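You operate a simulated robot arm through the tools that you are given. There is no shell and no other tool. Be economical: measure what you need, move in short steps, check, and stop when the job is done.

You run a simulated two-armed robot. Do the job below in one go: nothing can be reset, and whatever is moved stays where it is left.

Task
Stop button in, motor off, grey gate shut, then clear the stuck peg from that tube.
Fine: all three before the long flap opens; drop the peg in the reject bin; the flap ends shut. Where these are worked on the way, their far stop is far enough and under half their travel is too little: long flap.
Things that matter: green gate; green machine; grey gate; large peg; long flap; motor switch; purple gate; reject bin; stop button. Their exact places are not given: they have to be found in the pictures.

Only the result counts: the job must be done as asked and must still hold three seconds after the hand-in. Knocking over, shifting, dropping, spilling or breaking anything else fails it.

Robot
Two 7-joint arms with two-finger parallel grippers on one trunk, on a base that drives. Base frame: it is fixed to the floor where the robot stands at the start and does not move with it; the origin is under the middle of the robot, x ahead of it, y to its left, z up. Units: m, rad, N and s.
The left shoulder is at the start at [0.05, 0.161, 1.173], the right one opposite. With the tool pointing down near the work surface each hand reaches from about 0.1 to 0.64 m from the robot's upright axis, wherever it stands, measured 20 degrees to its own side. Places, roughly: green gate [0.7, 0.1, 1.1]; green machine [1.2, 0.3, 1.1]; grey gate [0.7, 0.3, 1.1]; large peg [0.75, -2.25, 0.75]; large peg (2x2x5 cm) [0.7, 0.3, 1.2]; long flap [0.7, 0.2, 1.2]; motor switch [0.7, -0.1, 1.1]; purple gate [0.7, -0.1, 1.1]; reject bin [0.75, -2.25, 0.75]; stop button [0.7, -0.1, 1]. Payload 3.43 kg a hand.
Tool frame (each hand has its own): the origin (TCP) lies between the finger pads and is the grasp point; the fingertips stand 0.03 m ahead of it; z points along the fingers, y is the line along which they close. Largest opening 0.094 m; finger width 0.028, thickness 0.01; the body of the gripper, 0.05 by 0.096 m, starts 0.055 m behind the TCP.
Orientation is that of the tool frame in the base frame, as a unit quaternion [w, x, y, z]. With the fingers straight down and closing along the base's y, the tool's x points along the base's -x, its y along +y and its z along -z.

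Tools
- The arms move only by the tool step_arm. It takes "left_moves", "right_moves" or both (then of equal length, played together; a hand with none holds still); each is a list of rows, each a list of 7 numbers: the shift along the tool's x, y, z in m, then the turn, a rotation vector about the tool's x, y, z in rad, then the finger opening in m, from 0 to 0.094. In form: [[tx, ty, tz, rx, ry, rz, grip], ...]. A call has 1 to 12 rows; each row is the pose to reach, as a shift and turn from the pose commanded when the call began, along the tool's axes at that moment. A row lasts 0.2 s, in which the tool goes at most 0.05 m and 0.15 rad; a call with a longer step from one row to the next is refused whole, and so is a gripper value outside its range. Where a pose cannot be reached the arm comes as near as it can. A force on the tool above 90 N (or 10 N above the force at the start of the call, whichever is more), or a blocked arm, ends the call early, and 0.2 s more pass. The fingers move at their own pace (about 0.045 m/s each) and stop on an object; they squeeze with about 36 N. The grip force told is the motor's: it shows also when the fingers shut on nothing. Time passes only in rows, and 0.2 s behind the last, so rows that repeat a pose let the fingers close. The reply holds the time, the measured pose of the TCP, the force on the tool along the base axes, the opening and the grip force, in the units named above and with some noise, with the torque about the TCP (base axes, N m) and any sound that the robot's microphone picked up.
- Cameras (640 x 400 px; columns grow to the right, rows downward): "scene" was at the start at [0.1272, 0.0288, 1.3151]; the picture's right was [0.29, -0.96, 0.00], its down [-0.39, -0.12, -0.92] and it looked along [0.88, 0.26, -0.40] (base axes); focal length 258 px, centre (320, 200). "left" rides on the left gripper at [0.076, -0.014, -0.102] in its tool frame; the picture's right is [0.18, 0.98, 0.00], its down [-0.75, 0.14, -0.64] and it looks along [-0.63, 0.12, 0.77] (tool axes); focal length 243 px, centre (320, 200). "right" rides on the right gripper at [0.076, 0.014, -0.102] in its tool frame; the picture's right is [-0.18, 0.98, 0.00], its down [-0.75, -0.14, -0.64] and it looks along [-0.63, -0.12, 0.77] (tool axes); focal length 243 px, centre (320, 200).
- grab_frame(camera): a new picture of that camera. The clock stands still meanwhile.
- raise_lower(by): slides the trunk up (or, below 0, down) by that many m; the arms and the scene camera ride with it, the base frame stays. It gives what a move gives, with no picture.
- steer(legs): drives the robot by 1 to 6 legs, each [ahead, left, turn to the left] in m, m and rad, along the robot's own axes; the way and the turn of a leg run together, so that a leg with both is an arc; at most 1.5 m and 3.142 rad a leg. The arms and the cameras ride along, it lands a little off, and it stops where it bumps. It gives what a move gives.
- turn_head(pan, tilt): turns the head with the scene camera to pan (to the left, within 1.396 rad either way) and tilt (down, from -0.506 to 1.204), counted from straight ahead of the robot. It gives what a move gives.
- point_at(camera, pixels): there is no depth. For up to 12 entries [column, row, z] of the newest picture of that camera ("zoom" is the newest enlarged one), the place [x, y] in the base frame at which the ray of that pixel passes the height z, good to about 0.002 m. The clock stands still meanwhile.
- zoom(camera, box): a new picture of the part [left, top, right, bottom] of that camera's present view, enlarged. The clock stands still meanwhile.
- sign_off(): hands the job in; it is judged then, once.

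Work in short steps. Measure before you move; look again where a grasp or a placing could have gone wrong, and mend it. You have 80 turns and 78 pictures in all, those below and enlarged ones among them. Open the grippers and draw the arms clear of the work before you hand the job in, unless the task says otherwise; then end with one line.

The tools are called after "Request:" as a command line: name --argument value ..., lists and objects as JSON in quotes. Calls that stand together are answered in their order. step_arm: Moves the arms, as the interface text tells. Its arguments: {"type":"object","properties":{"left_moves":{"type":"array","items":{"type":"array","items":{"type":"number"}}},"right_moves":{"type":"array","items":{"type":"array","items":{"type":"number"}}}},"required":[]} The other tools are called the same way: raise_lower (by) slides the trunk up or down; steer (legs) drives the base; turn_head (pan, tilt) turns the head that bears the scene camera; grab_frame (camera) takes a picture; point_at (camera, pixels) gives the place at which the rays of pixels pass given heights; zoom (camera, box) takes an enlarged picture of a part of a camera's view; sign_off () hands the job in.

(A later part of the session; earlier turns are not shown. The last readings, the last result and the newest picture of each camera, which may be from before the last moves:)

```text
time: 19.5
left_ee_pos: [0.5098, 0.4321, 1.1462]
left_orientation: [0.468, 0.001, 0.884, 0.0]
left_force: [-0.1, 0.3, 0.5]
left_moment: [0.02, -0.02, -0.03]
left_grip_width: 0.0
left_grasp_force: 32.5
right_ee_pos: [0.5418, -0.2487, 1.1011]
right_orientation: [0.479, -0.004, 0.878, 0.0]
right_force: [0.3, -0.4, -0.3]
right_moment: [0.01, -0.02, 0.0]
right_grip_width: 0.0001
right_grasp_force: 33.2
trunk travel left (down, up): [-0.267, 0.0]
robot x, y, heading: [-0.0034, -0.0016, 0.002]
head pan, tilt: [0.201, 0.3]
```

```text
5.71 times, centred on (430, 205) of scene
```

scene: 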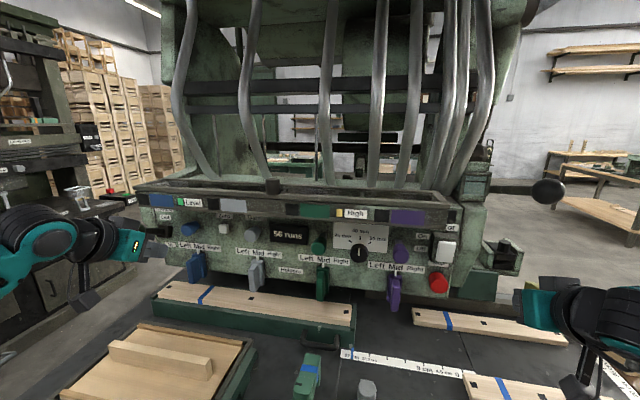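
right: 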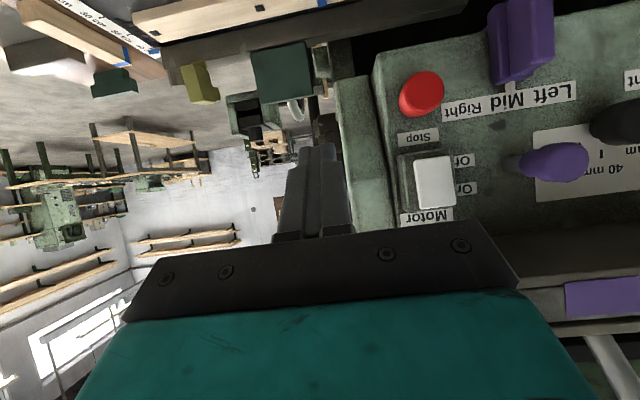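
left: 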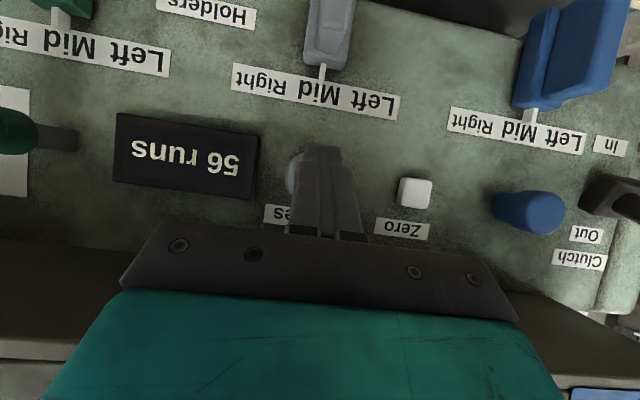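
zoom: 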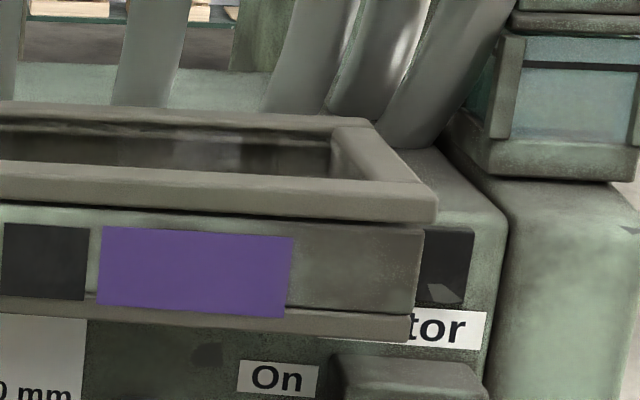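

The frame with the knob at (272,186) looks like a lid above the tagged box, with a shadow gap under it. I raise the left hand so that its camera looks down into it.

Request:
step_arm --left_moves '[[-0.03, -0.004, -0.025, 0, 0.067, 0, 0], [-0.06, -0.008, -0.05, 0, 0.134, 0, 0], [-0.09, -0.012, -0.075, 0, 0.2, 0, 0], [-0.12, -0.016, -0.1, 0, 0.27, 0, 0], [-0.15, -0.02, -0.125, 0, 0.335, 0, 0], [-0.18, -0.025, -0.15, 0, 0.4, 0, 0], [-0.206, -0.03, -0.1765, 0, 0.47, 0, 0], [-0.206, -0.03, -0.1765, 0, 0.47, 0, 0]]'

Request:
grab_frame --camera "left"

```text
time: 21.3
left_ee_pos: [0.4789, 0.4005, 1.4165]
left_orientation: [0.249, 0.0, 0.969, 0.0]
left_force: [-0.1, -0.1, 0.6]
left_moment: [0.0, 0.05, 0.0]
left_grip_width: 0.0
left_grasp_force: 33.0
right_ee_pos: [0.5439, -0.2477, 1.1003]
right_orientation: [0.478, -0.003, 0.879, -0.001]
right_force: [-0.4, 0.5, -0.4]
right_moment: [-0.02, -0.02, -0.01]
right_grip_width: 0.0
right_grasp_force: 32.7
trunk travel left (down, up): [-0.267, 0.0]
robot x, y, heading: [-0.0044, -0.002, -0.002]
head pan, tilt: [0.201, 0.3]
```

```text
35 pictures are left
```

left: 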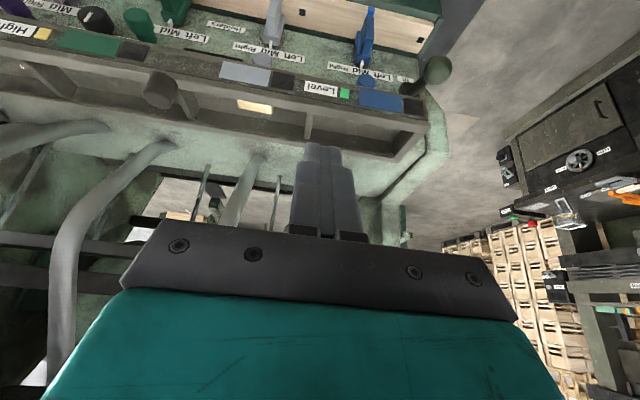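

Request:
zoom --camera "left" --box '[130, 50, 330, 175]'

Request:
point_at --camera "left" --pixels '[[253, 106, 1.15], [253, 106, 1.2], [160, 90, 1.2], [160, 90, 1.25]]'

Request:
point_at --camera "scene" --pixels '[[272, 186, 1.2], [272, 186, 1.25]]'

```text
3.20 times, centred on (230, 112) of left
```

zoom: 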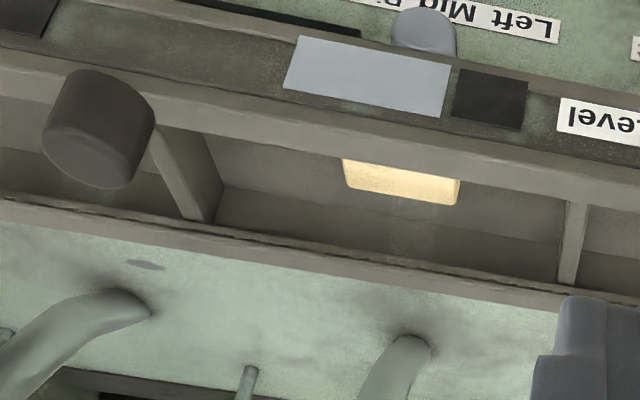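

```text
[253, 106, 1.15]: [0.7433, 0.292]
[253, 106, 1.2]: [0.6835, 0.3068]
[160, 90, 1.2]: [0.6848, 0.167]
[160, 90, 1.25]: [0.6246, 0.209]
```

```text
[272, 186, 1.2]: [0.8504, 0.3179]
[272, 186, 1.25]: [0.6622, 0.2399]
```

The peg (253,106) lies just behind the front wall of the lid's left middle bay, seen through the lid. I locate the box's front face, lid edges and knob better.

Request:
point_at --camera "left" --pixels '[[219.1, 77, 1.15], [219.1, 77, 1.25], [223.8, 61.4, 1.15], [223.8, 61.4, 1.2], [268.4, 86.1, 1.15], [268.4, 86.1, 1.2]]'

Request:
point_at --camera "scene" --pixels '[[246.3, 200, 1.15], [246.3, 200, 1.25], [246.7, 212.5, 1.15], [246.7, 212.5, 1.2], [220.3, 198.4, 1.15], [220.3, 198.4, 1.2]]'

```text
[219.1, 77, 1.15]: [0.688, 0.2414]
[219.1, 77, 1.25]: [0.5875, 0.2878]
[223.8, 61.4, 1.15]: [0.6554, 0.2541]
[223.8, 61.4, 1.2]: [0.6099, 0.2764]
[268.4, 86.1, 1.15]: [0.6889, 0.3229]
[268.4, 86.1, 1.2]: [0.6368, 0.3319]
```

```text
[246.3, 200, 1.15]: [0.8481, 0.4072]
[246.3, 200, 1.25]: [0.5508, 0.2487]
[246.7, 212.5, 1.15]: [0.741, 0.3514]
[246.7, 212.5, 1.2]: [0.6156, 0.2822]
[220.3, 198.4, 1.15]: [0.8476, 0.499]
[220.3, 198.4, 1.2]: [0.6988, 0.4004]
```

Front face of the box is at x≈0.606, knob ≈ (0.607,0.219,1.26), peg ≈ (0.66,0.31,1.22). That's far out, so I check how close the base can come to the bench.

Request:
turn_head --pan 0.2 --tilt 1.1

Request:
grab_frame --camera "scene"

```text
time: 22.5
left_ee_pos: [0.4793, 0.4002, 1.417]
left_orientation: [0.249, 0.0, 0.969, 0.001]
left_force: [0.5, 0.1, -0.4]
left_moment: [-0.02, 0.01, 0.0]
left_grip_width: 0.0001
left_grasp_force: 33.2
right_ee_pos: [0.5438, -0.2486, 1.1]
right_orientation: [0.478, -0.004, 0.878, 0.0]
right_force: [-1.0, 0.0, 0.0]
right_moment: [-0.03, -0.01, 0.01]
right_grip_width: 0.0003
right_grasp_force: 32.2
trunk travel left (down, up): [-0.267, 0.0]
robot x, y, heading: [-0.0024, -0.0019, 0.006]
head pan, tilt: [0.201, 1.1]
```

```text
33 pictures are left
```

scene: 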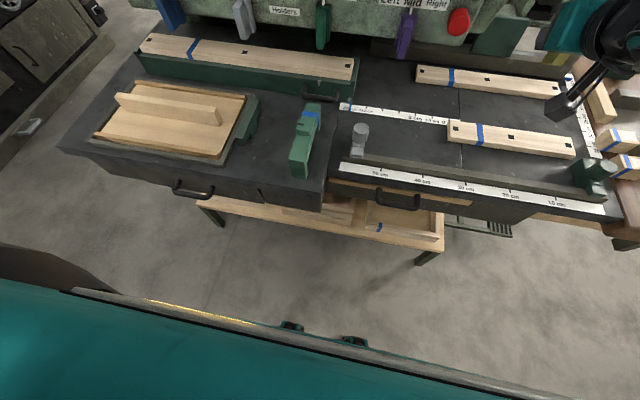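

The bench edge is around row 195 and the robot's own front near row 330. I measure the gap.

Request:
point_at --camera "scene" --pixels '[[320, 210, 0.85], [180, 195, 0.85], [320, 210, 0.8], [430, 262, 0.4], [300, 335, 0.4], [300, 335, 0.9], [410, 205, 0.85], [240, 130, 0.9]]'

```text
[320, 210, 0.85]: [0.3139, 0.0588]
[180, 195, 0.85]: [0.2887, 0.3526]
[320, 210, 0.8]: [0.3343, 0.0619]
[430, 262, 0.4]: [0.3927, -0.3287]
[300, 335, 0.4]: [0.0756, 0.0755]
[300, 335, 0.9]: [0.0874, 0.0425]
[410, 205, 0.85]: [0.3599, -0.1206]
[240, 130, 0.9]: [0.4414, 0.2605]
```

The gap is about 0.2 m. I lift/retract both hands, then drive 0.13 m ahead and 0.15 m left.

Request:
step_arm --right_moves '[[-0.022, 0.007, -0.038, 0, 0, 0, 0], [-0.045, 0.014, -0.076, 0, 0, 0, 0.03], [-0.068, 0.021, -0.114, 0, 0, 0, 0.06], [-0.09, 0.028, -0.152, 0, 0, 0, 0.06], [-0.113, 0.035, -0.19, 0, 0, 0, 0.06], [-0.136, 0.042, -0.23, 0, 0, 0, 0.06], [-0.159, 0.05, -0.2696, 0, 0, 0, 0.06]]' --left_moves '[[0.03, 0, -0.016, 0, 0, 0, 0], [0.06, 0, -0.032, 0, 0, 0, 0.03], [0.0876, 0, -0.0482, 0, 0, 0, 0.06], [0.0876, 0, -0.0482, 0, 0, 0, 0.06], [0.0876, 0, -0.0482, 0, 0, 0, 0.06], [0.0876, 0, -0.0482, 0, 0, 0, 0.06], [0.0876, 0, -0.0482, 0, 0, 0, 0.06]]'

Request:
steer --legs '[[0.0, 0.15, 0], [0.13, 0, 0]]'

Request:
turn_head --pan 0.1 --tilt 0.45

Request:
grab_frame --camera "scene"

```text
time: 24.1
left_ee_pos: [0.38, 0.4023, 1.4152]
left_orientation: [0.25, 0.001, 0.968, 0.0]
left_force: [0.3, 0.0, -0.5]
left_moment: [0.01, -0.02, -0.01]
left_grip_width: 0.0597
left_grasp_force: 0.1
right_ee_pos: [0.3991, -0.1977, 1.3803]
right_orientation: [0.479, -0.004, 0.878, 0.0]
right_force: [-0.2, 1.0, 0.1]
right_moment: [-0.02, 0.01, 0.01]
right_grip_width: 0.0604
right_grasp_force: 0.1
trunk travel left (down, up): [-0.267, 0.0]
robot x, y, heading: [-0.0067, 0.0, -0.002]
head pan, tilt: [0.201, 1.1]
```

```text
time: 26.9
left_ee_pos: [0.5083, 0.5555, 1.416]
left_orientation: [0.25, 0.0, 0.968, 0.001]
left_force: [-0.3, 0.3, -0.4]
left_moment: [-0.01, 0.0, -0.01]
left_grip_width: 0.0601
left_grasp_force: 0.1
right_ee_pos: [0.5319, -0.045, 1.3781]
right_orientation: [0.478, -0.005, 0.879, 0.001]
right_force: [0.2, -0.5, 0.0]
right_moment: [-0.02, -0.01, 0.0]
right_grip_width: 0.06
right_grasp_force: 0.1
trunk travel left (down, up): [-0.267, 0.0]
robot x, y, heading: [0.1263, 0.1558, 0.003]
head pan, tilt: [0.201, 1.1]
```

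```text
time: 27.9
left_ee_pos: [0.5079, 0.5549, 1.4164]
left_orientation: [0.25, -0.001, 0.968, 0.001]
left_force: [-0.1, 0.9, 0.1]
left_moment: [-0.01, 0.01, 0.0]
left_grip_width: 0.0601
left_grasp_force: 0.2
right_ee_pos: [0.5302, -0.0446, 1.3789]
right_orientation: [0.478, -0.005, 0.878, 0.0]
right_force: [0.2, 0.2, 0.4]
right_moment: [-0.02, 0.02, -0.03]
right_grip_width: 0.0601
right_grasp_force: 0.0
trunk travel left (down, up): [-0.267, 0.0]
robot x, y, heading: [0.1288, 0.1542, 0.004]
head pan, tilt: [0.099, 0.45]
```

```text
32 pictures are left
```

scene: 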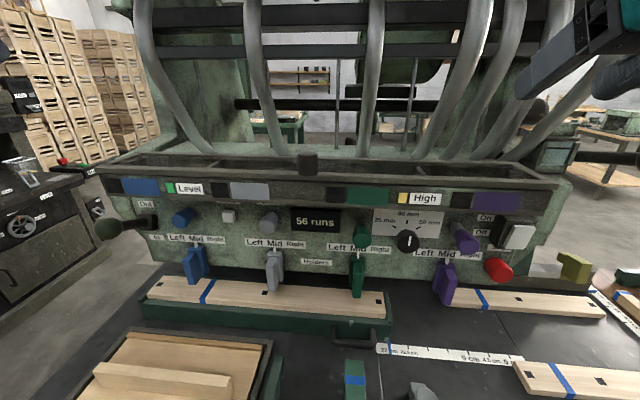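

The knob is now at (308,164). I get its ray plus the lid corners.

Request:
point_at --camera "scene" --pixels '[[308, 164, 1.24], [308, 164, 1.27], [308, 175, 1.24], [308, 153, 1.27], [97, 168, 1.24], [573, 187, 1.24], [300, 178, 1.23]]'

Request:
zoom --camera "scene" --box '[200, 130, 360, 220]'

Request:
grab_frame --camera "right"

```text
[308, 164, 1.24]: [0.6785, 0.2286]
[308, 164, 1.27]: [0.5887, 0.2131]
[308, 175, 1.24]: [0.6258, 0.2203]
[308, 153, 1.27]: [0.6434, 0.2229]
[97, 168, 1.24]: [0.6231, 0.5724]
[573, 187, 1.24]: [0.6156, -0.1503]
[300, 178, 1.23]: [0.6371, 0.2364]
```

```text
4.00 times, centred on (280, 175) of scene
```

zoom: 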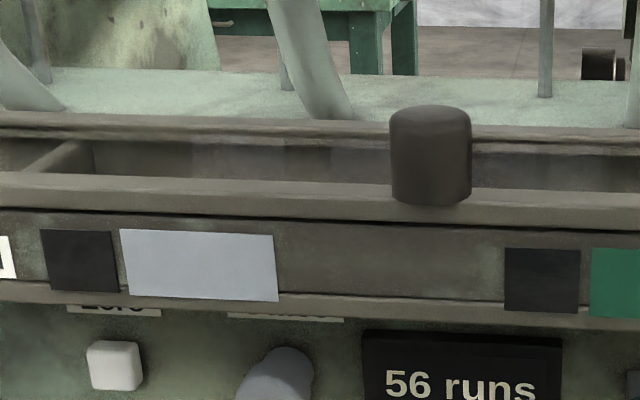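

```text
30 pictures are left
```

right: 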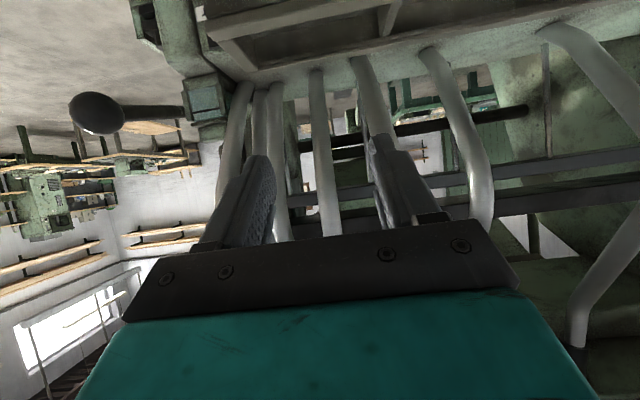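

Knob ≈ (0.613,0.218,1.262). To let the right hand work beside the head rather than in front of it, I draw the left hand inward and drive 0.17 m further left.

Request:
step_arm --left_moves '[[0.02, -0.03, 0, 0, 0, 0, 0.06], [0.04, -0.06, 0, 0, 0, 0, 0.06], [0.06, -0.09, 0, 0, 0, 0, 0.06], [0.06, -0.12, 0, 0, 0, 0, 0.06]]'

Request:
steer --legs '[[0.0, 0.17, 0]]'

Request:
turn_head --pan -0.1 --tilt 0.45

Request:
grab_frame --camera "scene"

```text
time: 28.9
left_ee_pos: [0.4564, 0.4348, 1.3871]
left_orientation: [0.249, 0.0, 0.968, 0.0]
left_force: [-0.3, -1.2, -0.1]
left_moment: [0.0, -0.02, 0.02]
left_grip_width: 0.0599
left_grasp_force: 0.1
right_ee_pos: [0.5313, -0.0454, 1.3798]
right_orientation: [0.478, -0.005, 0.878, 0.001]
right_force: [0.3, -0.5, -0.7]
right_moment: [0.01, 0.03, 0.03]
right_grip_width: 0.0599
right_grasp_force: 0.1
trunk travel left (down, up): [-0.267, 0.0]
robot x, y, heading: [0.1243, 0.1537, 0.003]
head pan, tilt: [0.099, 0.45]
```

```text
time: 31.1
left_ee_pos: [0.4552, 0.6047, 1.3885]
left_orientation: [0.25, 0.0, 0.968, 0.0]
left_force: [0.6, -0.4, -0.2]
left_moment: [0.0, -0.01, 0.0]
left_grip_width: 0.0598
left_grasp_force: 0.0
right_ee_pos: [0.5295, 0.1251, 1.38]
right_orientation: [0.478, -0.004, 0.878, 0.0]
right_force: [-0.6, 0.2, -0.5]
right_moment: [-0.02, 0.03, -0.05]
right_grip_width: 0.0602
right_grasp_force: 0.0
trunk travel left (down, up): [-0.267, 0.0]
robot x, y, heading: [0.124, 0.3187, 0.003]
head pan, tilt: [0.099, 0.45]
```

```text
time: 31.8
left_ee_pos: [0.4553, 0.6031, 1.3888]
left_orientation: [0.249, 0.0, 0.968, 0.002]
left_force: [0.1, 0.0, -0.2]
left_moment: [-0.03, 0.0, -0.01]
left_grip_width: 0.0599
left_grasp_force: 0.0
right_ee_pos: [0.5291, 0.125, 1.3793]
right_orientation: [0.478, -0.004, 0.878, 0.001]
right_force: [-0.3, 0.7, 0.8]
right_moment: [0.01, -0.01, 0.0]
right_grip_width: 0.06
right_grasp_force: 0.0
trunk travel left (down, up): [-0.267, 0.0]
robot x, y, heading: [0.1266, 0.3237, 0.002]
head pan, tilt: [-0.099, 0.45]
```

```text
29 pictures are left
```

scene: 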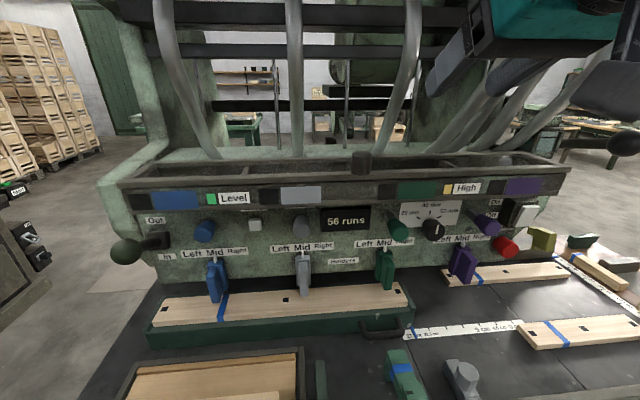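

Knob now at (361,161). I move the right hand to 0.1 m in front of the knob along its finger axis.

Request:
point_at --camera "scene" --pixels '[[361, 161, 1.25], [361, 161, 1.27], [361, 172, 1.25]]'

Request:
step_arm --right_moves '[[0.015, 0.031, 0.006, 0, 0, 0, 0.06], [0.03, 0.062, 0.013, 0, 0, 0, 0.06], [0.0447, 0.093, 0.0194, 0, 0, 0, 0.06], [0.0447, 0.093, 0.0194, 0, 0, 0, 0.06]]'

Request:
grab_frame --camera "right"

Request:
grab_frame --camera "scene"

```text
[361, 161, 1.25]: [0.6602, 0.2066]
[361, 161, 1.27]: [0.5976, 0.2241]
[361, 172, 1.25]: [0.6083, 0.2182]
```

```text
time: 32.8
left_ee_pos: [0.4555, 0.6038, 1.3884]
left_orientation: [0.25, 0.0, 0.968, 0.001]
left_force: [-0.2, -0.3, -0.3]
left_moment: [0.0, 0.01, -0.02]
left_grip_width: 0.0597
left_grasp_force: 0.1
right_ee_pos: [0.522, 0.2145, 1.3308]
right_orientation: [0.479, -0.005, 0.878, 0.001]
right_force: [0.1, 0.2, -0.2]
right_moment: [-0.01, -0.03, -0.03]
right_grip_width: 0.0598
right_grasp_force: 0.1
trunk travel left (down, up): [-0.267, 0.0]
robot x, y, heading: [0.1276, 0.321, 0.003]
head pan, tilt: [-0.099, 0.45]
```

```text
28 pictures are left
```

right: 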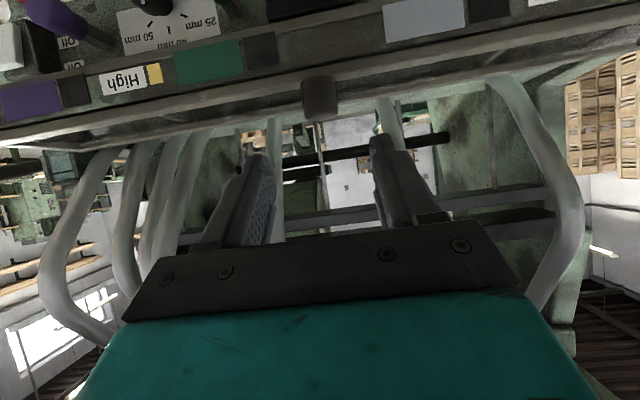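

```text
27 pictures are left
```

scene: 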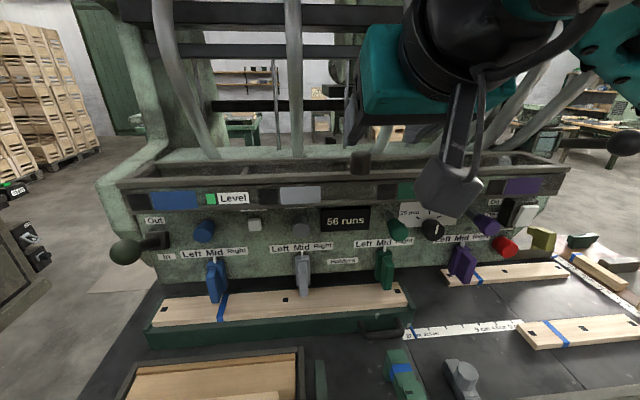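

The knob (319,98) is centred between the fingers (250, 390). I take its ray from this camera for a firmer position.

Request:
point_at --camera "right" --pixels '[[319, 98, 1.26], [319, 98, 1.27], [319, 118, 1.28], [319, 118, 1.27], [319, 78, 1.24], [319, 78, 1.25], [335, 98, 1.26], [302, 98, 1.26]]'

```text
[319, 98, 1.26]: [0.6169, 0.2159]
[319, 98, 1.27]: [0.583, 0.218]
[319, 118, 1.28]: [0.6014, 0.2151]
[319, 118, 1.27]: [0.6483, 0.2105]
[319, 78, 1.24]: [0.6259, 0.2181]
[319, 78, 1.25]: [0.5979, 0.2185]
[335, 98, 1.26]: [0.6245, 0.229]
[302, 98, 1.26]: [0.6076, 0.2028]
```

Knob ≈ (0.613,0.216,1.262). I advance 0.1 m along the finger axis and close.

Request:
step_arm --right_moves '[[0, 0.001, 0.035, 0, 0, 0, 0.06], [0, 0.0015, 0.07, 0, 0, 0, 0.06], [0, 0.0015, 0.1, 0, 0, 0, 0.06], [0, 0.0015, 0.1, 0, 0, 0, 0.04], [0, 0.0015, 0.1, 0, 0, 0, 0.01], [0, 0.0015, 0.1, 0, 0, 0, 0.0], [0, 0.0015, 0.1, 0, 0, 0, 0.0]]'

Request:
zoom --camera "scene" --box '[240, 90, 480, 240]'

```text
time: 34.4
left_ee_pos: [0.4553, 0.6029, 1.3878]
left_orientation: [0.25, 0.0, 0.968, 0.001]
left_force: [0.2, -0.2, 0.2]
left_moment: [0.04, 0.0, 0.0]
left_grip_width: 0.06
left_grasp_force: 0.1
right_ee_pos: [0.6061, 0.2169, 1.2776]
right_orientation: [0.478, -0.004, 0.878, 0.001]
right_force: [-0.3, -4.5, -0.3]
right_moment: [-0.12, -0.06, -0.07]
right_grip_width: 0.0288
right_grasp_force: 44.9
trunk travel left (down, up): [-0.267, 0.0]
robot x, y, heading: [0.1227, 0.3199, 0.005]
head pan, tilt: [-0.099, 0.45]
```

```text
2.67 times, centred on (360, 165) of scene
```

zoom: 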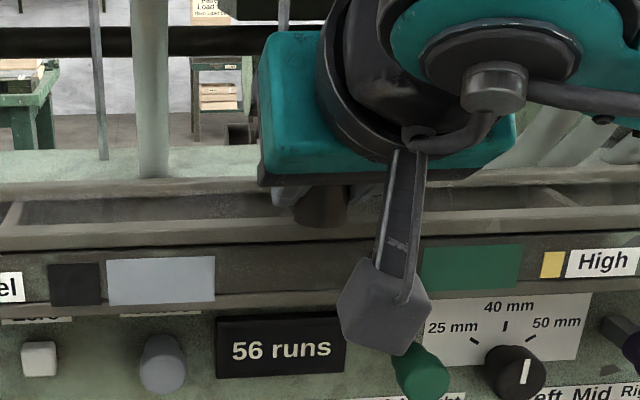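

The knob is gripped (width 0.029). I try a small hinged lift, about 0.3 rad around a rear hinge near x≈0.705.

Request:
step_arm --right_moves '[[-0.0105, 0, -0.0016, 0, 0.1, 0, 0], [-0.0211, 0, -0.0021, 0, 0.2, 0, 0], [-0.0319, 0, -0.0015, 0, 0.3, 0, 0], [-0.0319, 0, -0.0015, 0, 0.3, 0, 0]]'

Request:
grab_frame --camera "scene"

```text
time: 35.4
left_ee_pos: [0.4555, 0.6016, 1.388]
left_orientation: [0.25, 0.0, 0.968, 0.002]
left_force: [-0.2, 0.5, -0.4]
left_moment: [0.03, 0.01, 0.01]
left_grip_width: 0.06
left_grasp_force: 0.1
right_ee_pos: [0.6207, 0.2157, 1.3055]
right_orientation: [0.341, -0.003, 0.94, 0.0]
right_force: [-3.3, -12.9, -1.1]
right_moment: [-0.39, 0.2, -0.27]
right_grip_width: 0.0287
right_grasp_force: 44.9
trunk travel left (down, up): [-0.267, 0.0]
robot x, y, heading: [0.1268, 0.3217, 0.001]
head pan, tilt: [-0.099, 0.45]
```

```text
25 pictures are left
```

scene: 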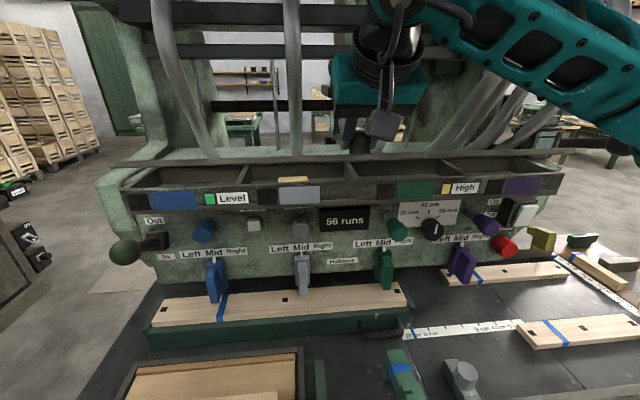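

It hinges at the rear and swings up; the peg shows at (293,179). I follow the arc to about 1.0 rad.

Request:
step_arm --right_moves '[[-0.0149, 0, -0.0019, 0, 0.14, 0, 0], [-0.0299, 0, -0.0018, 0, 0.28, 0, 0], [-0.0446, 0, 0.0005, 0, 0.42, 0, 0], [-0.059, 0, 0.0049, 0, 0.56, 0, 0], [-0.0726, 0, 0.0111, 0, 0.7, 0, 0], [-0.0726, 0, 0.0111, 0, 0.7, 0, 0]]'

Request:
grab_frame --camera "scene"

```text
time: 36.8
left_ee_pos: [0.4506, 0.6022, 1.3892]
left_orientation: [0.253, 0.0, 0.968, 0.002]
left_force: [1.0, 0.8, -0.3]
left_moment: [0.03, -0.01, 0.01]
left_grip_width: 0.0601
left_grasp_force: 0.1
right_ee_pos: [0.676, 0.2153, 1.34]
right_orientation: [-0.001, -0.004, 1.0, -0.001]
right_force: [-14.7, -14.1, 19.0]
right_moment: [-0.08, 0.91, 0.07]
right_grip_width: 0.0288
right_grasp_force: 44.9
right hand out of reach, approached as far as the arm can: row 5, 6
trunk travel left (down, up): [-0.267, 0.0]
robot x, y, heading: [0.1243, 0.3253, 0.0]
head pan, tilt: [-0.099, 0.45]
```

```text
24 pictures are left
```

scene: 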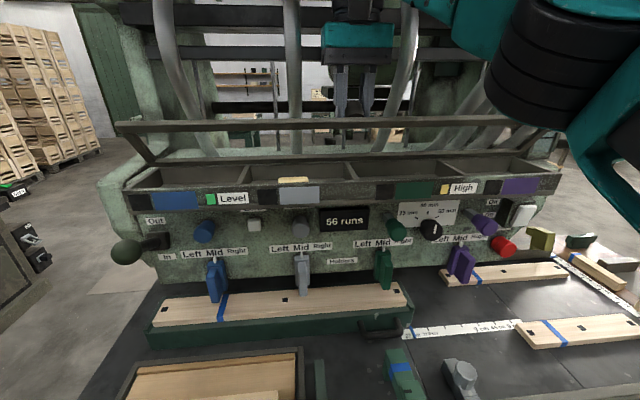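

The flap is at about 1.0 rad and the arm is at its reach limit; near the top of the arc the knob moves mostly along x. I drive 0.04 m ahead with the knob held, which swings the flap further.

Request:
steer --legs '[[0.04, 0, 0]]'

Request:
grab_frame --camera "scene"

```text
time: 37.7
left_ee_pos: [0.4912, 0.6023, 1.391]
left_orientation: [0.252, -0.001, 0.968, 0.002]
left_force: [-0.2, -0.5, -0.6]
left_moment: [0.02, -0.01, -0.01]
left_grip_width: 0.0601
left_grasp_force: 0.1
right_ee_pos: [0.7181, 0.2157, 1.3451]
right_orientation: [0.009, -0.001, 1.0, 0.0]
right_force: [7.9, -14.0, 56.6]
right_moment: [-0.29, 0.11, 0.36]
right_grip_width: 0.0292
right_grasp_force: 45.0
trunk travel left (down, up): [-0.267, 0.0]
robot x, y, heading: [0.1667, 0.3204, 0.006]
head pan, tilt: [-0.099, 0.45]
```

```text
23 pictures are left
```

scene: 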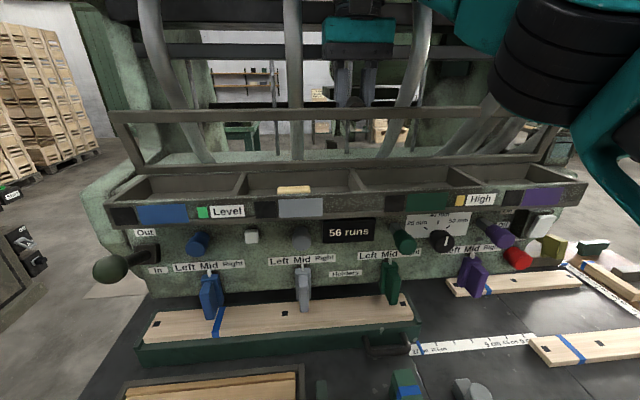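

The flap is nearly upright; 57 N vertical on the tool shows the command is a bit low. I raise slightly and push a little further back.

Request:
step_arm --right_moves '[[0, 0, -0.008, 0, 0, 0, 0], [-0.01, 0, -0.008, 0, 0, 0, 0], [-0.02, 0, -0.006, 0, 0, 0, 0]]'

Request:
grab_frame --camera "scene"

```text
time: 38.5
left_ee_pos: [0.4971, 0.6028, 1.3877]
left_orientation: [0.25, 0.0, 0.968, 0.001]
left_force: [-0.4, -0.4, 0.7]
left_moment: [0.0, 0.01, 0.01]
left_grip_width: 0.0598
left_grasp_force: 0.0
right_ee_pos: [0.7227, 0.2164, 1.3469]
right_orientation: [0.004, -0.002, 1.0, -0.002]
right_force: [-10.5, -5.6, -32.8]
right_moment: [-0.01, 0.33, 0.05]
right_grip_width: 0.0287
right_grasp_force: 44.8
right hand out of reach, approached as far as the arm can: row 2, 3
trunk travel left (down, up): [-0.267, 0.0]
robot x, y, heading: [0.1654, 0.3204, -0.001]
head pan, tilt: [-0.099, 0.45]
```

```text
22 pictures are left
```

scene: 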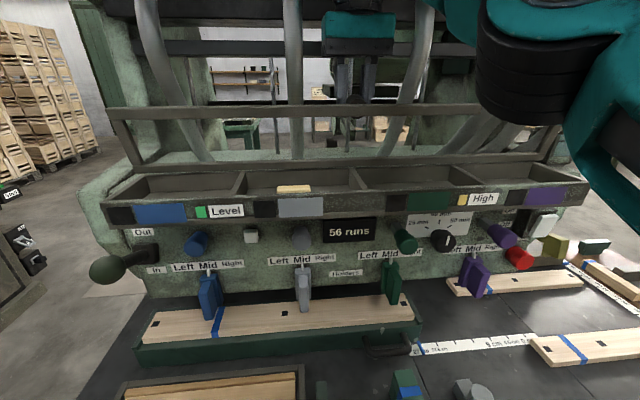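

The flap is almost upright and held. Now I look closely at the peg (293,190) with the scene camera and the left camera.

Request:
zoom --camera "scene" --box '[230, 155, 370, 240]'

Request:
point_at --camera "scene" --pixels '[[278, 187, 1.23], [311, 186, 1.23], [278, 187, 1.245], [311, 186, 1.245], [275, 196, 1.23], [325, 195, 1.23]]'

Request:
grab_frame --camera "left"

```text
4.57 times, centred on (300, 198) of scene
```

zoom: 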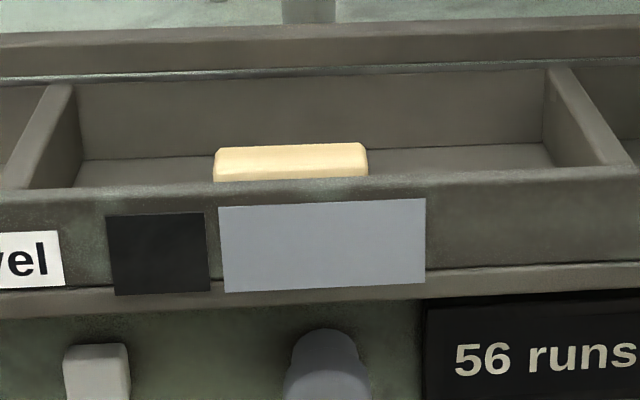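

```text
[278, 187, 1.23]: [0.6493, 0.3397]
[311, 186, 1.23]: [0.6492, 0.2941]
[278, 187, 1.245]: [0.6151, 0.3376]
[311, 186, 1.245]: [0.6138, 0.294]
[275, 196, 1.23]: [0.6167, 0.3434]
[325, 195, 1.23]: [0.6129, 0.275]
```

```text
20 pictures are left
```

left: 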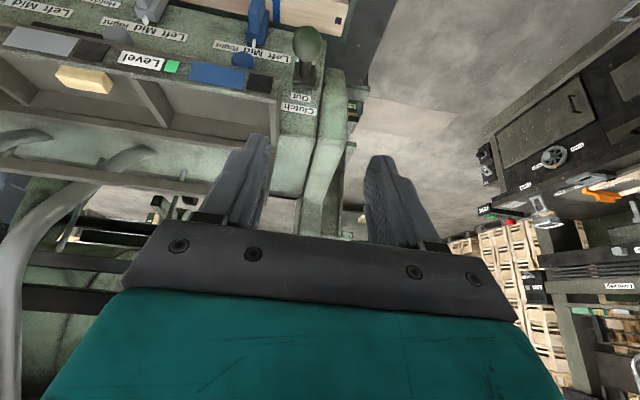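

Request:
zoom --camera "left" --box '[20, 40, 160, 125]'

Request:
point_at --camera "left" --pixels '[[84, 78, 1.2], [84, 78, 1.22], [84, 78, 1.24]]'

```text
4.57 times, centred on (90, 82) of left
```

zoom: 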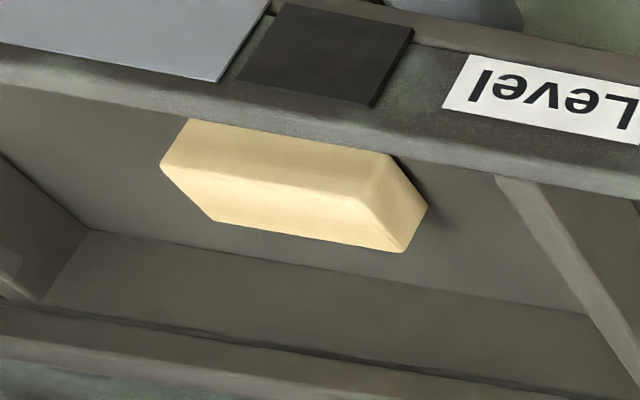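

```text
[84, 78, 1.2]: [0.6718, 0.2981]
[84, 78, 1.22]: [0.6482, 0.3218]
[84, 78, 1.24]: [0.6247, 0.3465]
```

Request:
point_at --camera "left" --pixels '[[97.7, 80.9, 1.22], [97.7, 80.9, 1.24], [55.4, 74.3, 1.22], [55.4, 74.3, 1.24], [106, 72.2, 1.22], [106, 72.2, 1.24], [107.9, 92.9, 1.2], [107.9, 92.9, 1.22]]'

Request:
point_at --camera "scene" --pixels '[[277.5, 186.6, 1.22], [277.5, 186.6, 1.24], [309.8, 185.5, 1.22], [309.8, 185.5, 1.24]]'

```text
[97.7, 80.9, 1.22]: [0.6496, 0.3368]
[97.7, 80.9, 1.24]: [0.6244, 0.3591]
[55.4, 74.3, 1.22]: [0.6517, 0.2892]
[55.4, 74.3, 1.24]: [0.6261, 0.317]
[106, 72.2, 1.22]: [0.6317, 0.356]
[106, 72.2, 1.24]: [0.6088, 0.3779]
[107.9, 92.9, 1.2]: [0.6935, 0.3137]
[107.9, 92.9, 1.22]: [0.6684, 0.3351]
```

```text
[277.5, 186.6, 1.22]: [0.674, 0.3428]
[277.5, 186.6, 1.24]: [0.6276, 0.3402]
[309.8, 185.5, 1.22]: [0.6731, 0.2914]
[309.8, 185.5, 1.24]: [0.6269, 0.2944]
```

The peg lies flat along y behind the front wall: centre ≈ (0.637,0.318), top z≈1.228. I bring the left hand, wide open, to 9 cm above it along a 0.4 rad tilt.

Request:
step_arm --left_moves '[[-0.008, -0.0356, 0.013, 0, 0.013, 0, 0.08], [-0.016, -0.0712, 0.026, 0, 0.026, 0, 0.094], [-0.024, -0.107, 0.039, 0, 0.039, 0, 0.094], [-0.0315, -0.1425, 0.0517, 0, 0.052, 0, 0.094], [-0.039, -0.178, 0.0646, 0, 0.065, 0, 0.094], [-0.047, -0.2137, 0.0775, 0, 0.079, 0, 0.094], [-0.055, -0.249, 0.09, 0, 0.092, 0, 0.094], [-0.0629, -0.285, 0.1033, 0, 0.105, 0, 0.094], [-0.0629, -0.285, 0.1033, 0, 0.105, 0, 0.094]]'

Request:
grab_frame --camera "left"

Request:
grab_frame --camera "scene"

```text
time: 40.5
left_ee_pos: [0.6017, 0.3177, 1.3286]
left_orientation: [0.197, 0.0, 0.98, 0.001]
left_force: [0.2, 0.2, 0.2]
left_moment: [0.0, 0.03, -0.02]
left_grip_width: 0.0937
left_grasp_force: 0.0
right_ee_pos: [0.7228, 0.2169, 1.3463]
right_orientation: [0.004, -0.002, 1.0, -0.001]
right_force: [-6.7, -3.3, -32.5]
right_moment: [-0.09, 0.12, 0.07]
right_grip_width: 0.0284
right_grasp_force: 44.7
trunk travel left (down, up): [-0.267, 0.0]
robot x, y, heading: [0.1634, 0.3212, -0.002]
head pan, tilt: [-0.099, 0.45]
```

```text
18 pictures are left
```

left: 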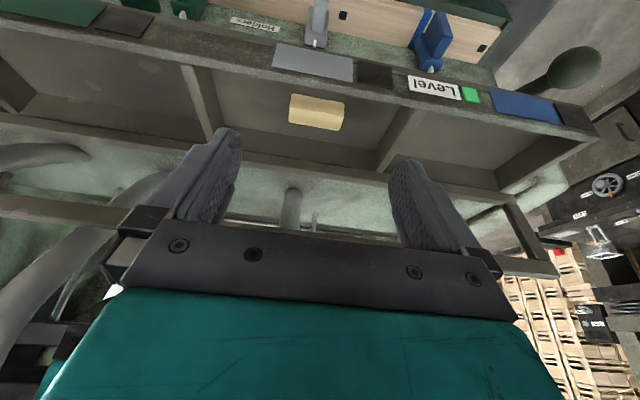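

```text
17 pictures are left
```

scene: 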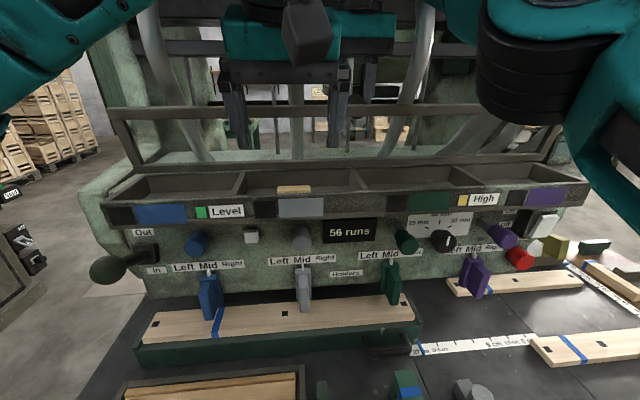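

The peg is at (290–345, 95–131) in the left camera. I take its rays.

Request:
point_at --camera "left" --pixels '[[292, 95, 1.228], [345, 101, 1.228], [289, 108, 1.228], [343, 116, 1.228], [290, 122, 1.21], [339, 131, 1.21], [303, 80, 1.231], [352, 58, 1.203]]'

Request:
zoom --camera "left" --box '[255, 55, 385, 150]'

```text
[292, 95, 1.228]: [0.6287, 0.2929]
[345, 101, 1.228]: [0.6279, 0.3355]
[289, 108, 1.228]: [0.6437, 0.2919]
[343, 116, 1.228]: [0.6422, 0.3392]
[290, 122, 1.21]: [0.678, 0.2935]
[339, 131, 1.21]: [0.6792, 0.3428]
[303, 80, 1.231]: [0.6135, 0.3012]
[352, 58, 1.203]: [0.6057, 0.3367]
```

```text
4.21 times, centred on (320, 102) of left
```

zoom: 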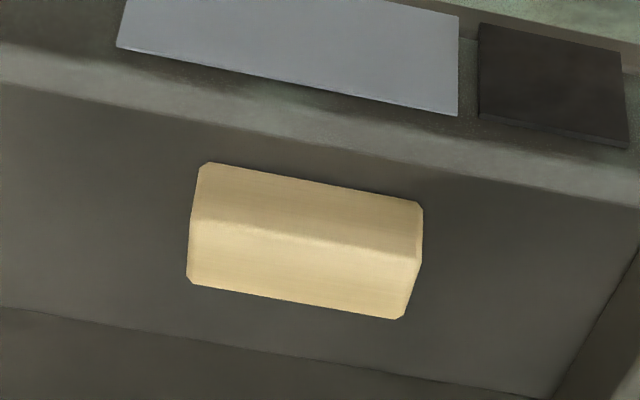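

Re-reading the geometry: visible faces are front and top, so the peg is at x≈0.653–0.673, top z≈1.217, y≈0.317. I go down along the tilt and close on its ends.

Request:
step_arm --left_moves '[[-0.0045, 0, 0.03, 0, 0, 0, 0.094], [-0.009, 0, 0.06, 0, 0, 0, 0.094], [-0.0135, 0, 0.09, 0, 0, 0, 0.094], [-0.0178, 0, 0.1127, 0, 0, 0, 0.094], [-0.0178, 0, 0.1127, 0, 0, 0, 0.094]]'

Request:
grab_frame --camera "left"

```text
time: 41.7
left_ee_pos: [0.6586, 0.3195, 1.2379]
left_orientation: [0.203, 0.0, 0.979, 0.0]
left_force: [-22.3, 4.0, 42.7]
left_moment: [0.98, 0.8, 0.37]
left_grip_width: 0.0938
left_grasp_force: 0.0
right_ee_pos: [0.7201, 0.2162, 1.3492]
right_orientation: [0.009, -0.001, 1.0, -0.001]
right_force: [7.9, -4.8, -33.6]
right_moment: [-0.08, -1.29, 0.08]
right_grip_width: 0.0285
right_grasp_force: 45.1
trunk travel left (down, up): [-0.267, 0.0]
robot x, y, heading: [0.1619, 0.3208, 0.009]
head pan, tilt: [-0.099, 0.45]
```

```text
15 pictures are left
```

left: 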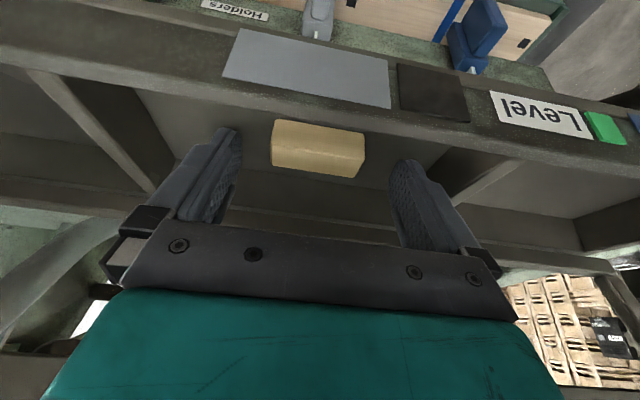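

The tips touch the floor (≈1.204), so the peg's top is ≈1.224 and its x centre ≈0.655. I lift slightly, shift back 1 cm, and close.

Request:
step_arm --left_moves '[[0.0094, 0, -0.0137, 0, 0, 0, 0.094], [0.0094, 0, -0.0137, 0, 0, 0, 0.07], [0.0094, 0, -0.0137, 0, 0, 0, 0.05], [0.0094, 0, -0.0137, 0, 0, 0, 0.035], [0.0094, 0, -0.0137, 0, 0, 0, 0.02], [0.0094, 0, -0.0137, 0, 0, 0, 0.02]]'

Request:
grab_frame --camera "left"

```text
time: 43.1
left_ee_pos: [0.6478, 0.319, 1.239]
left_orientation: [0.198, 0.0, 0.98, 0.001]
left_force: [-0.4, -0.3, 0.5]
left_moment: [0.02, -0.02, 0.01]
left_grip_width: 0.0482
left_grasp_force: 35.4
right_ee_pos: [0.7217, 0.2168, 1.3493]
right_orientation: [0.007, -0.002, 1.0, -0.001]
right_force: [-10.1, -4.6, -19.7]
right_moment: [-0.02, 0.66, 0.04]
right_grip_width: 0.0283
right_grasp_force: 45.0
trunk travel left (down, up): [-0.267, 0.0]
robot x, y, heading: [0.1664, 0.3189, -0.002]
head pan, tilt: [-0.099, 0.45]
```

```text
14 pictures are left
```

left: 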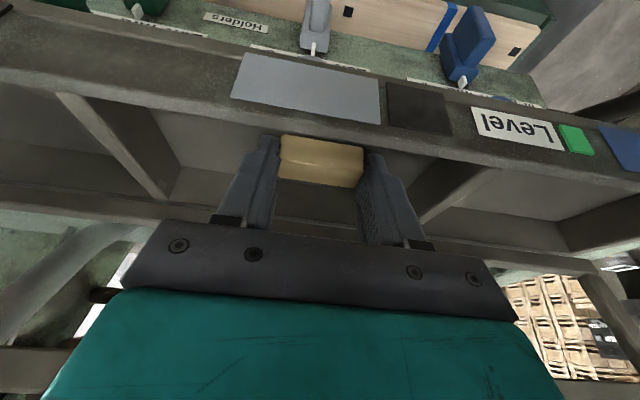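

Gripped (0.048, 35 N). I lift it straight up and then back.

Request:
step_arm --left_moves '[[-0.006, 0, -0.014, 0, 0, 0, 0.02], [-0.0194, 0, -0.0461, 0, 0, 0, 0.02], [-0.015, 0, -0.09, 0, 0, 0, 0.02], [0.01, 0, -0.115, 0, 0, 0, 0.02], [0.04, 0.02, -0.13, 0, 0, 0, 0.02], [0.072, 0.05, -0.139, 0, 0, 0, 0.02], [0.072, 0.09, -0.139, 0, 0, 0, 0.02], [0.072, 0.13, -0.139, 0, 0, 0, 0.02]]'

Request:
grab_frame --camera "left"

```text
time: 44.9
left_ee_pos: [0.5287, 0.4477, 1.3393]
left_orientation: [0.198, 0.0, 0.98, 0.002]
left_force: [-0.7, 0.1, 1.5]
left_moment: [0.02, 0.01, -0.01]
left_grip_width: 0.0483
left_grasp_force: 36.0
right_ee_pos: [0.721, 0.2174, 1.3507]
right_orientation: [0.008, -0.001, 1.0, 0.0]
right_force: [-8.4, -2.8, -19.1]
right_moment: [-0.35, 0.49, -0.12]
right_grip_width: 0.0282
right_grasp_force: 45.0
trunk travel left (down, up): [-0.267, 0.0]
robot x, y, heading: [0.168, 0.3185, 0.005]
head pan, tilt: [-0.099, 0.45]
```

```text
13 pictures are left
```

left: 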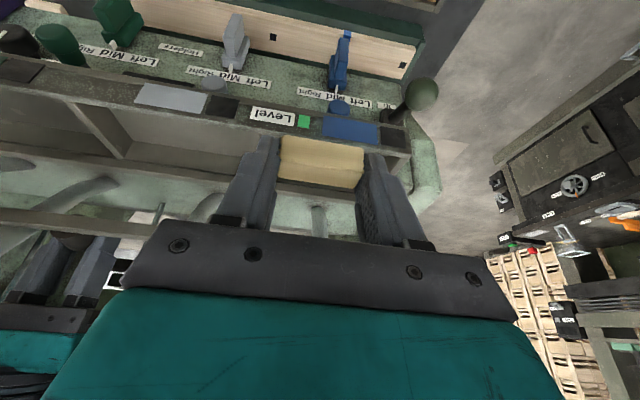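

The peg is out and held. Now I close the flap by following the arc back with the right hand.

Request:
step_arm --right_moves '[[0.0149, 0, -0.0011, 0, -0.1, 0, 0], [0.03, 0, -0.0002, 0, -0.2, 0, 0], [0.0447, 0, 0.0027, 0, -0.3, 0, 0], [0.0588, 0, 0.0077, 0, -0.4, 0, 0], [0.0721, 0, 0.0144, 0, -0.5, 0, 0], [0.0844, 0, 0.023, 0, -0.6, 0, 0], [0.0953, 0, 0.033, 0, -0.7, 0, 0], [0.1046, 0, 0.0446, 0, -0.8, 0, 0], [0.1123, 0, 0.0571, 0, -0.9, 0, 0], [0.1181, 0, 0.0707, 0, -1.0, 0, 0], [0.1181, 0, 0.0707, 0, -1.0, 0, 0]]'

Request:
grab_frame --camera "scene"

```text
time: 47.3
left_ee_pos: [0.5291, 0.4471, 1.3394]
left_orientation: [0.198, 0.001, 0.98, 0.001]
left_force: [0.3, -0.2, 0.6]
left_moment: [-0.01, -0.03, -0.03]
left_grip_width: 0.0482
left_grasp_force: 36.6
right_ee_pos: [0.6052, 0.2162, 1.2802]
right_orientation: [0.49, 0.001, 0.872, 0.0]
right_force: [12.0, -8.1, 27.7]
right_moment: [-0.14, 0.12, -0.16]
right_grip_width: 0.0286
right_grasp_force: 45.3
trunk travel left (down, up): [-0.267, 0.0]
robot x, y, heading: [0.167, 0.324, 0.009]
head pan, tilt: [-0.099, 0.45]
```

```text
12 pictures are left
```

scene: 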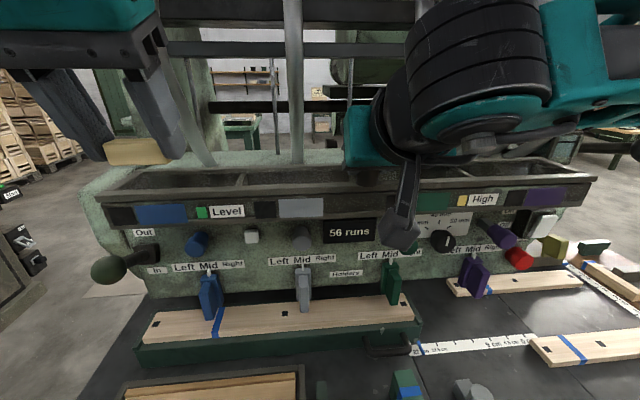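

The lid is down (28 N contact). I open the right fingers and withdraw straight back.

Request:
step_arm --right_moves '[[0, 0, 0, 0, 0, 0, 0.05], [0, 0, 0, 0, 0, 0, 0.06], [0, 0, 0, 0, 0, 0, 0.06], [0, 0, -0.03, 0, 0, 0, 0.06], [0, 0, -0.07, 0, 0, 0, 0.06], [0, 0, -0.11, 0, 0, 0, 0.06], [0, -0.04, -0.13, 0, 0, 0, 0.06], [0, -0.08, -0.13, 0, 0, 0, 0.06], [0, -0.12, -0.13, 0, 0, 0, 0.06]]'

Request:
grab_frame --camera "scene"

```text
time: 49.3
left_ee_pos: [0.5283, 0.4473, 1.3397]
left_orientation: [0.198, 0.0, 0.98, 0.002]
left_force: [-1.0, 0.1, -0.2]
left_moment: [0.04, -0.01, 0.02]
left_grip_width: 0.0483
left_grasp_force: 36.6
right_ee_pos: [0.4942, 0.0953, 1.3471]
right_orientation: [0.486, -0.002, 0.874, -0.001]
right_force: [0.0, -0.3, 0.3]
right_moment: [0.0, 0.02, 0.0]
right_grip_width: 0.0599
right_grasp_force: 0.2
trunk travel left (down, up): [-0.267, 0.0]
robot x, y, heading: [0.1634, 0.3175, 0.004]
head pan, tilt: [-0.099, 0.45]
```

```text
11 pictures are left
```

scene: 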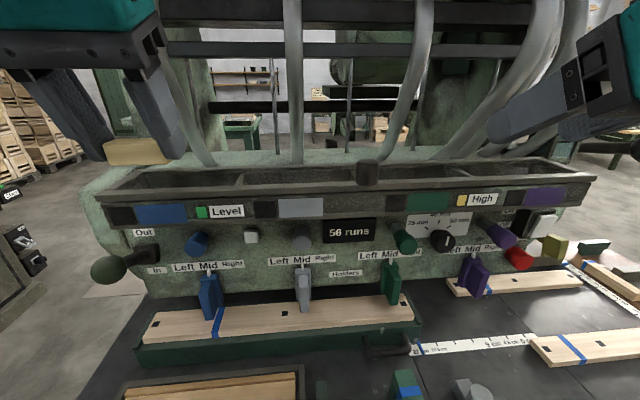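

The flap is shut, with its rim seated and the knob at (368,170). I back off and drive toward the reject-bin table, turning to face it.

Request:
steer --legs '[[-0.45, 0, 0], [0, -1.45, 0], [0, 0, -1.5708]]'

Request:
turn_head --pan 0.4 --tilt 0.5

Request:
grab_frame --camera "scene"

```text
time: 68.3
left_ee_pos: [-0.1667, -1.4976, 1.3399]
left_orientation: [0.14, 0.696, 0.691, -0.14]
left_force: [0.2, 0.1, -0.2]
left_moment: [0.02, 0.02, -0.01]
left_grip_width: 0.048
left_grasp_force: 35.9
right_ee_pos: [-0.5183, -1.4606, 1.3469]
right_orientation: [0.342, 0.62, 0.616, -0.346]
right_force: [0.1, -0.1, -0.3]
right_moment: [0.0, 0.01, -0.01]
right_grip_width: 0.0602
right_grasp_force: 0.2
trunk travel left (down, up): [-0.267, 0.0]
robot x, y, heading: [-0.2921, -1.1345, -1.578]
head pan, tilt: [-0.099, 0.45]
```

```text
time: 69.3
left_ee_pos: [-0.166, -1.4976, 1.3395]
left_orientation: [0.141, 0.696, 0.69, -0.14]
left_force: [0.1, -0.2, 0.2]
left_moment: [-0.01, -0.02, -0.01]
left_grip_width: 0.0482
left_grasp_force: 36.0
right_ee_pos: [-0.519, -1.4613, 1.3467]
right_orientation: [0.342, 0.62, 0.616, -0.346]
right_force: [0.5, -0.3, -0.9]
right_moment: [0.01, 0.03, -0.02]
right_grip_width: 0.0601
right_grasp_force: 0.0
trunk travel left (down, up): [-0.267, 0.0]
robot x, y, heading: [-0.295, -1.1344, -1.578]
head pan, tilt: [0.4, 0.499]
```

```text
10 pictures are left
```

scene: 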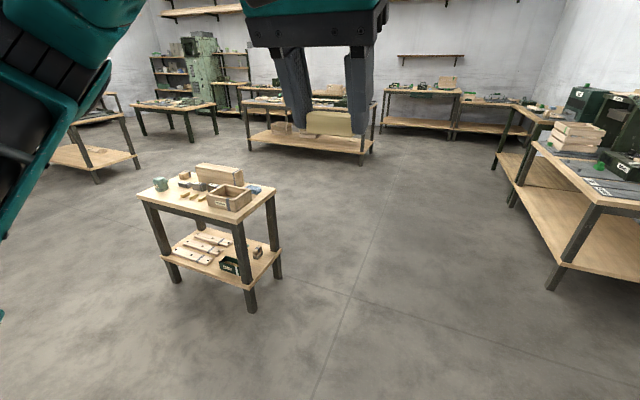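

The bin is at (230,197). I enlarge it and measure its rim and the table's edges.

Request:
zoom --camera "scene" --box '[130, 150, 290, 250]'

Request:
point_at --camera "scene" --pixels '[[230, 192, 0.83], [230, 200, 0.76], [208, 192, 0.83], [237, 201, 0.83], [252, 188, 0.83], [240, 222, 0.75], [140, 192, 0.75], [276, 188, 0.75]]'

```text
4.00 times, centred on (210, 200) of scene
```

zoom: 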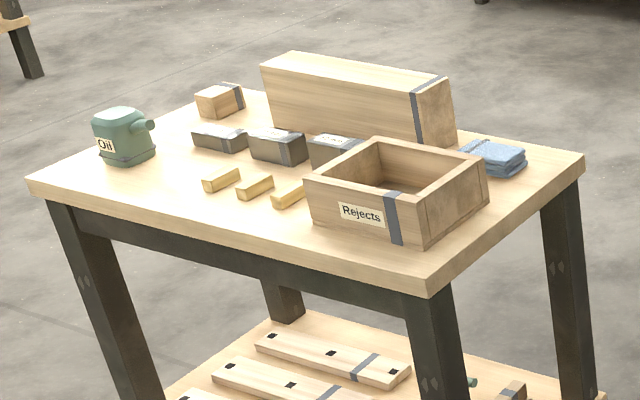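

```text
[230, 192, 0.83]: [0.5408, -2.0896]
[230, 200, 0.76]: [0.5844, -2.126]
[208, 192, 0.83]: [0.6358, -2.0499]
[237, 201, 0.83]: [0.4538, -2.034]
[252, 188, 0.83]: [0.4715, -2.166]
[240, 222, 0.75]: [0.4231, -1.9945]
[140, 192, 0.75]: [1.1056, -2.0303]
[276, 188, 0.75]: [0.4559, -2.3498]
```

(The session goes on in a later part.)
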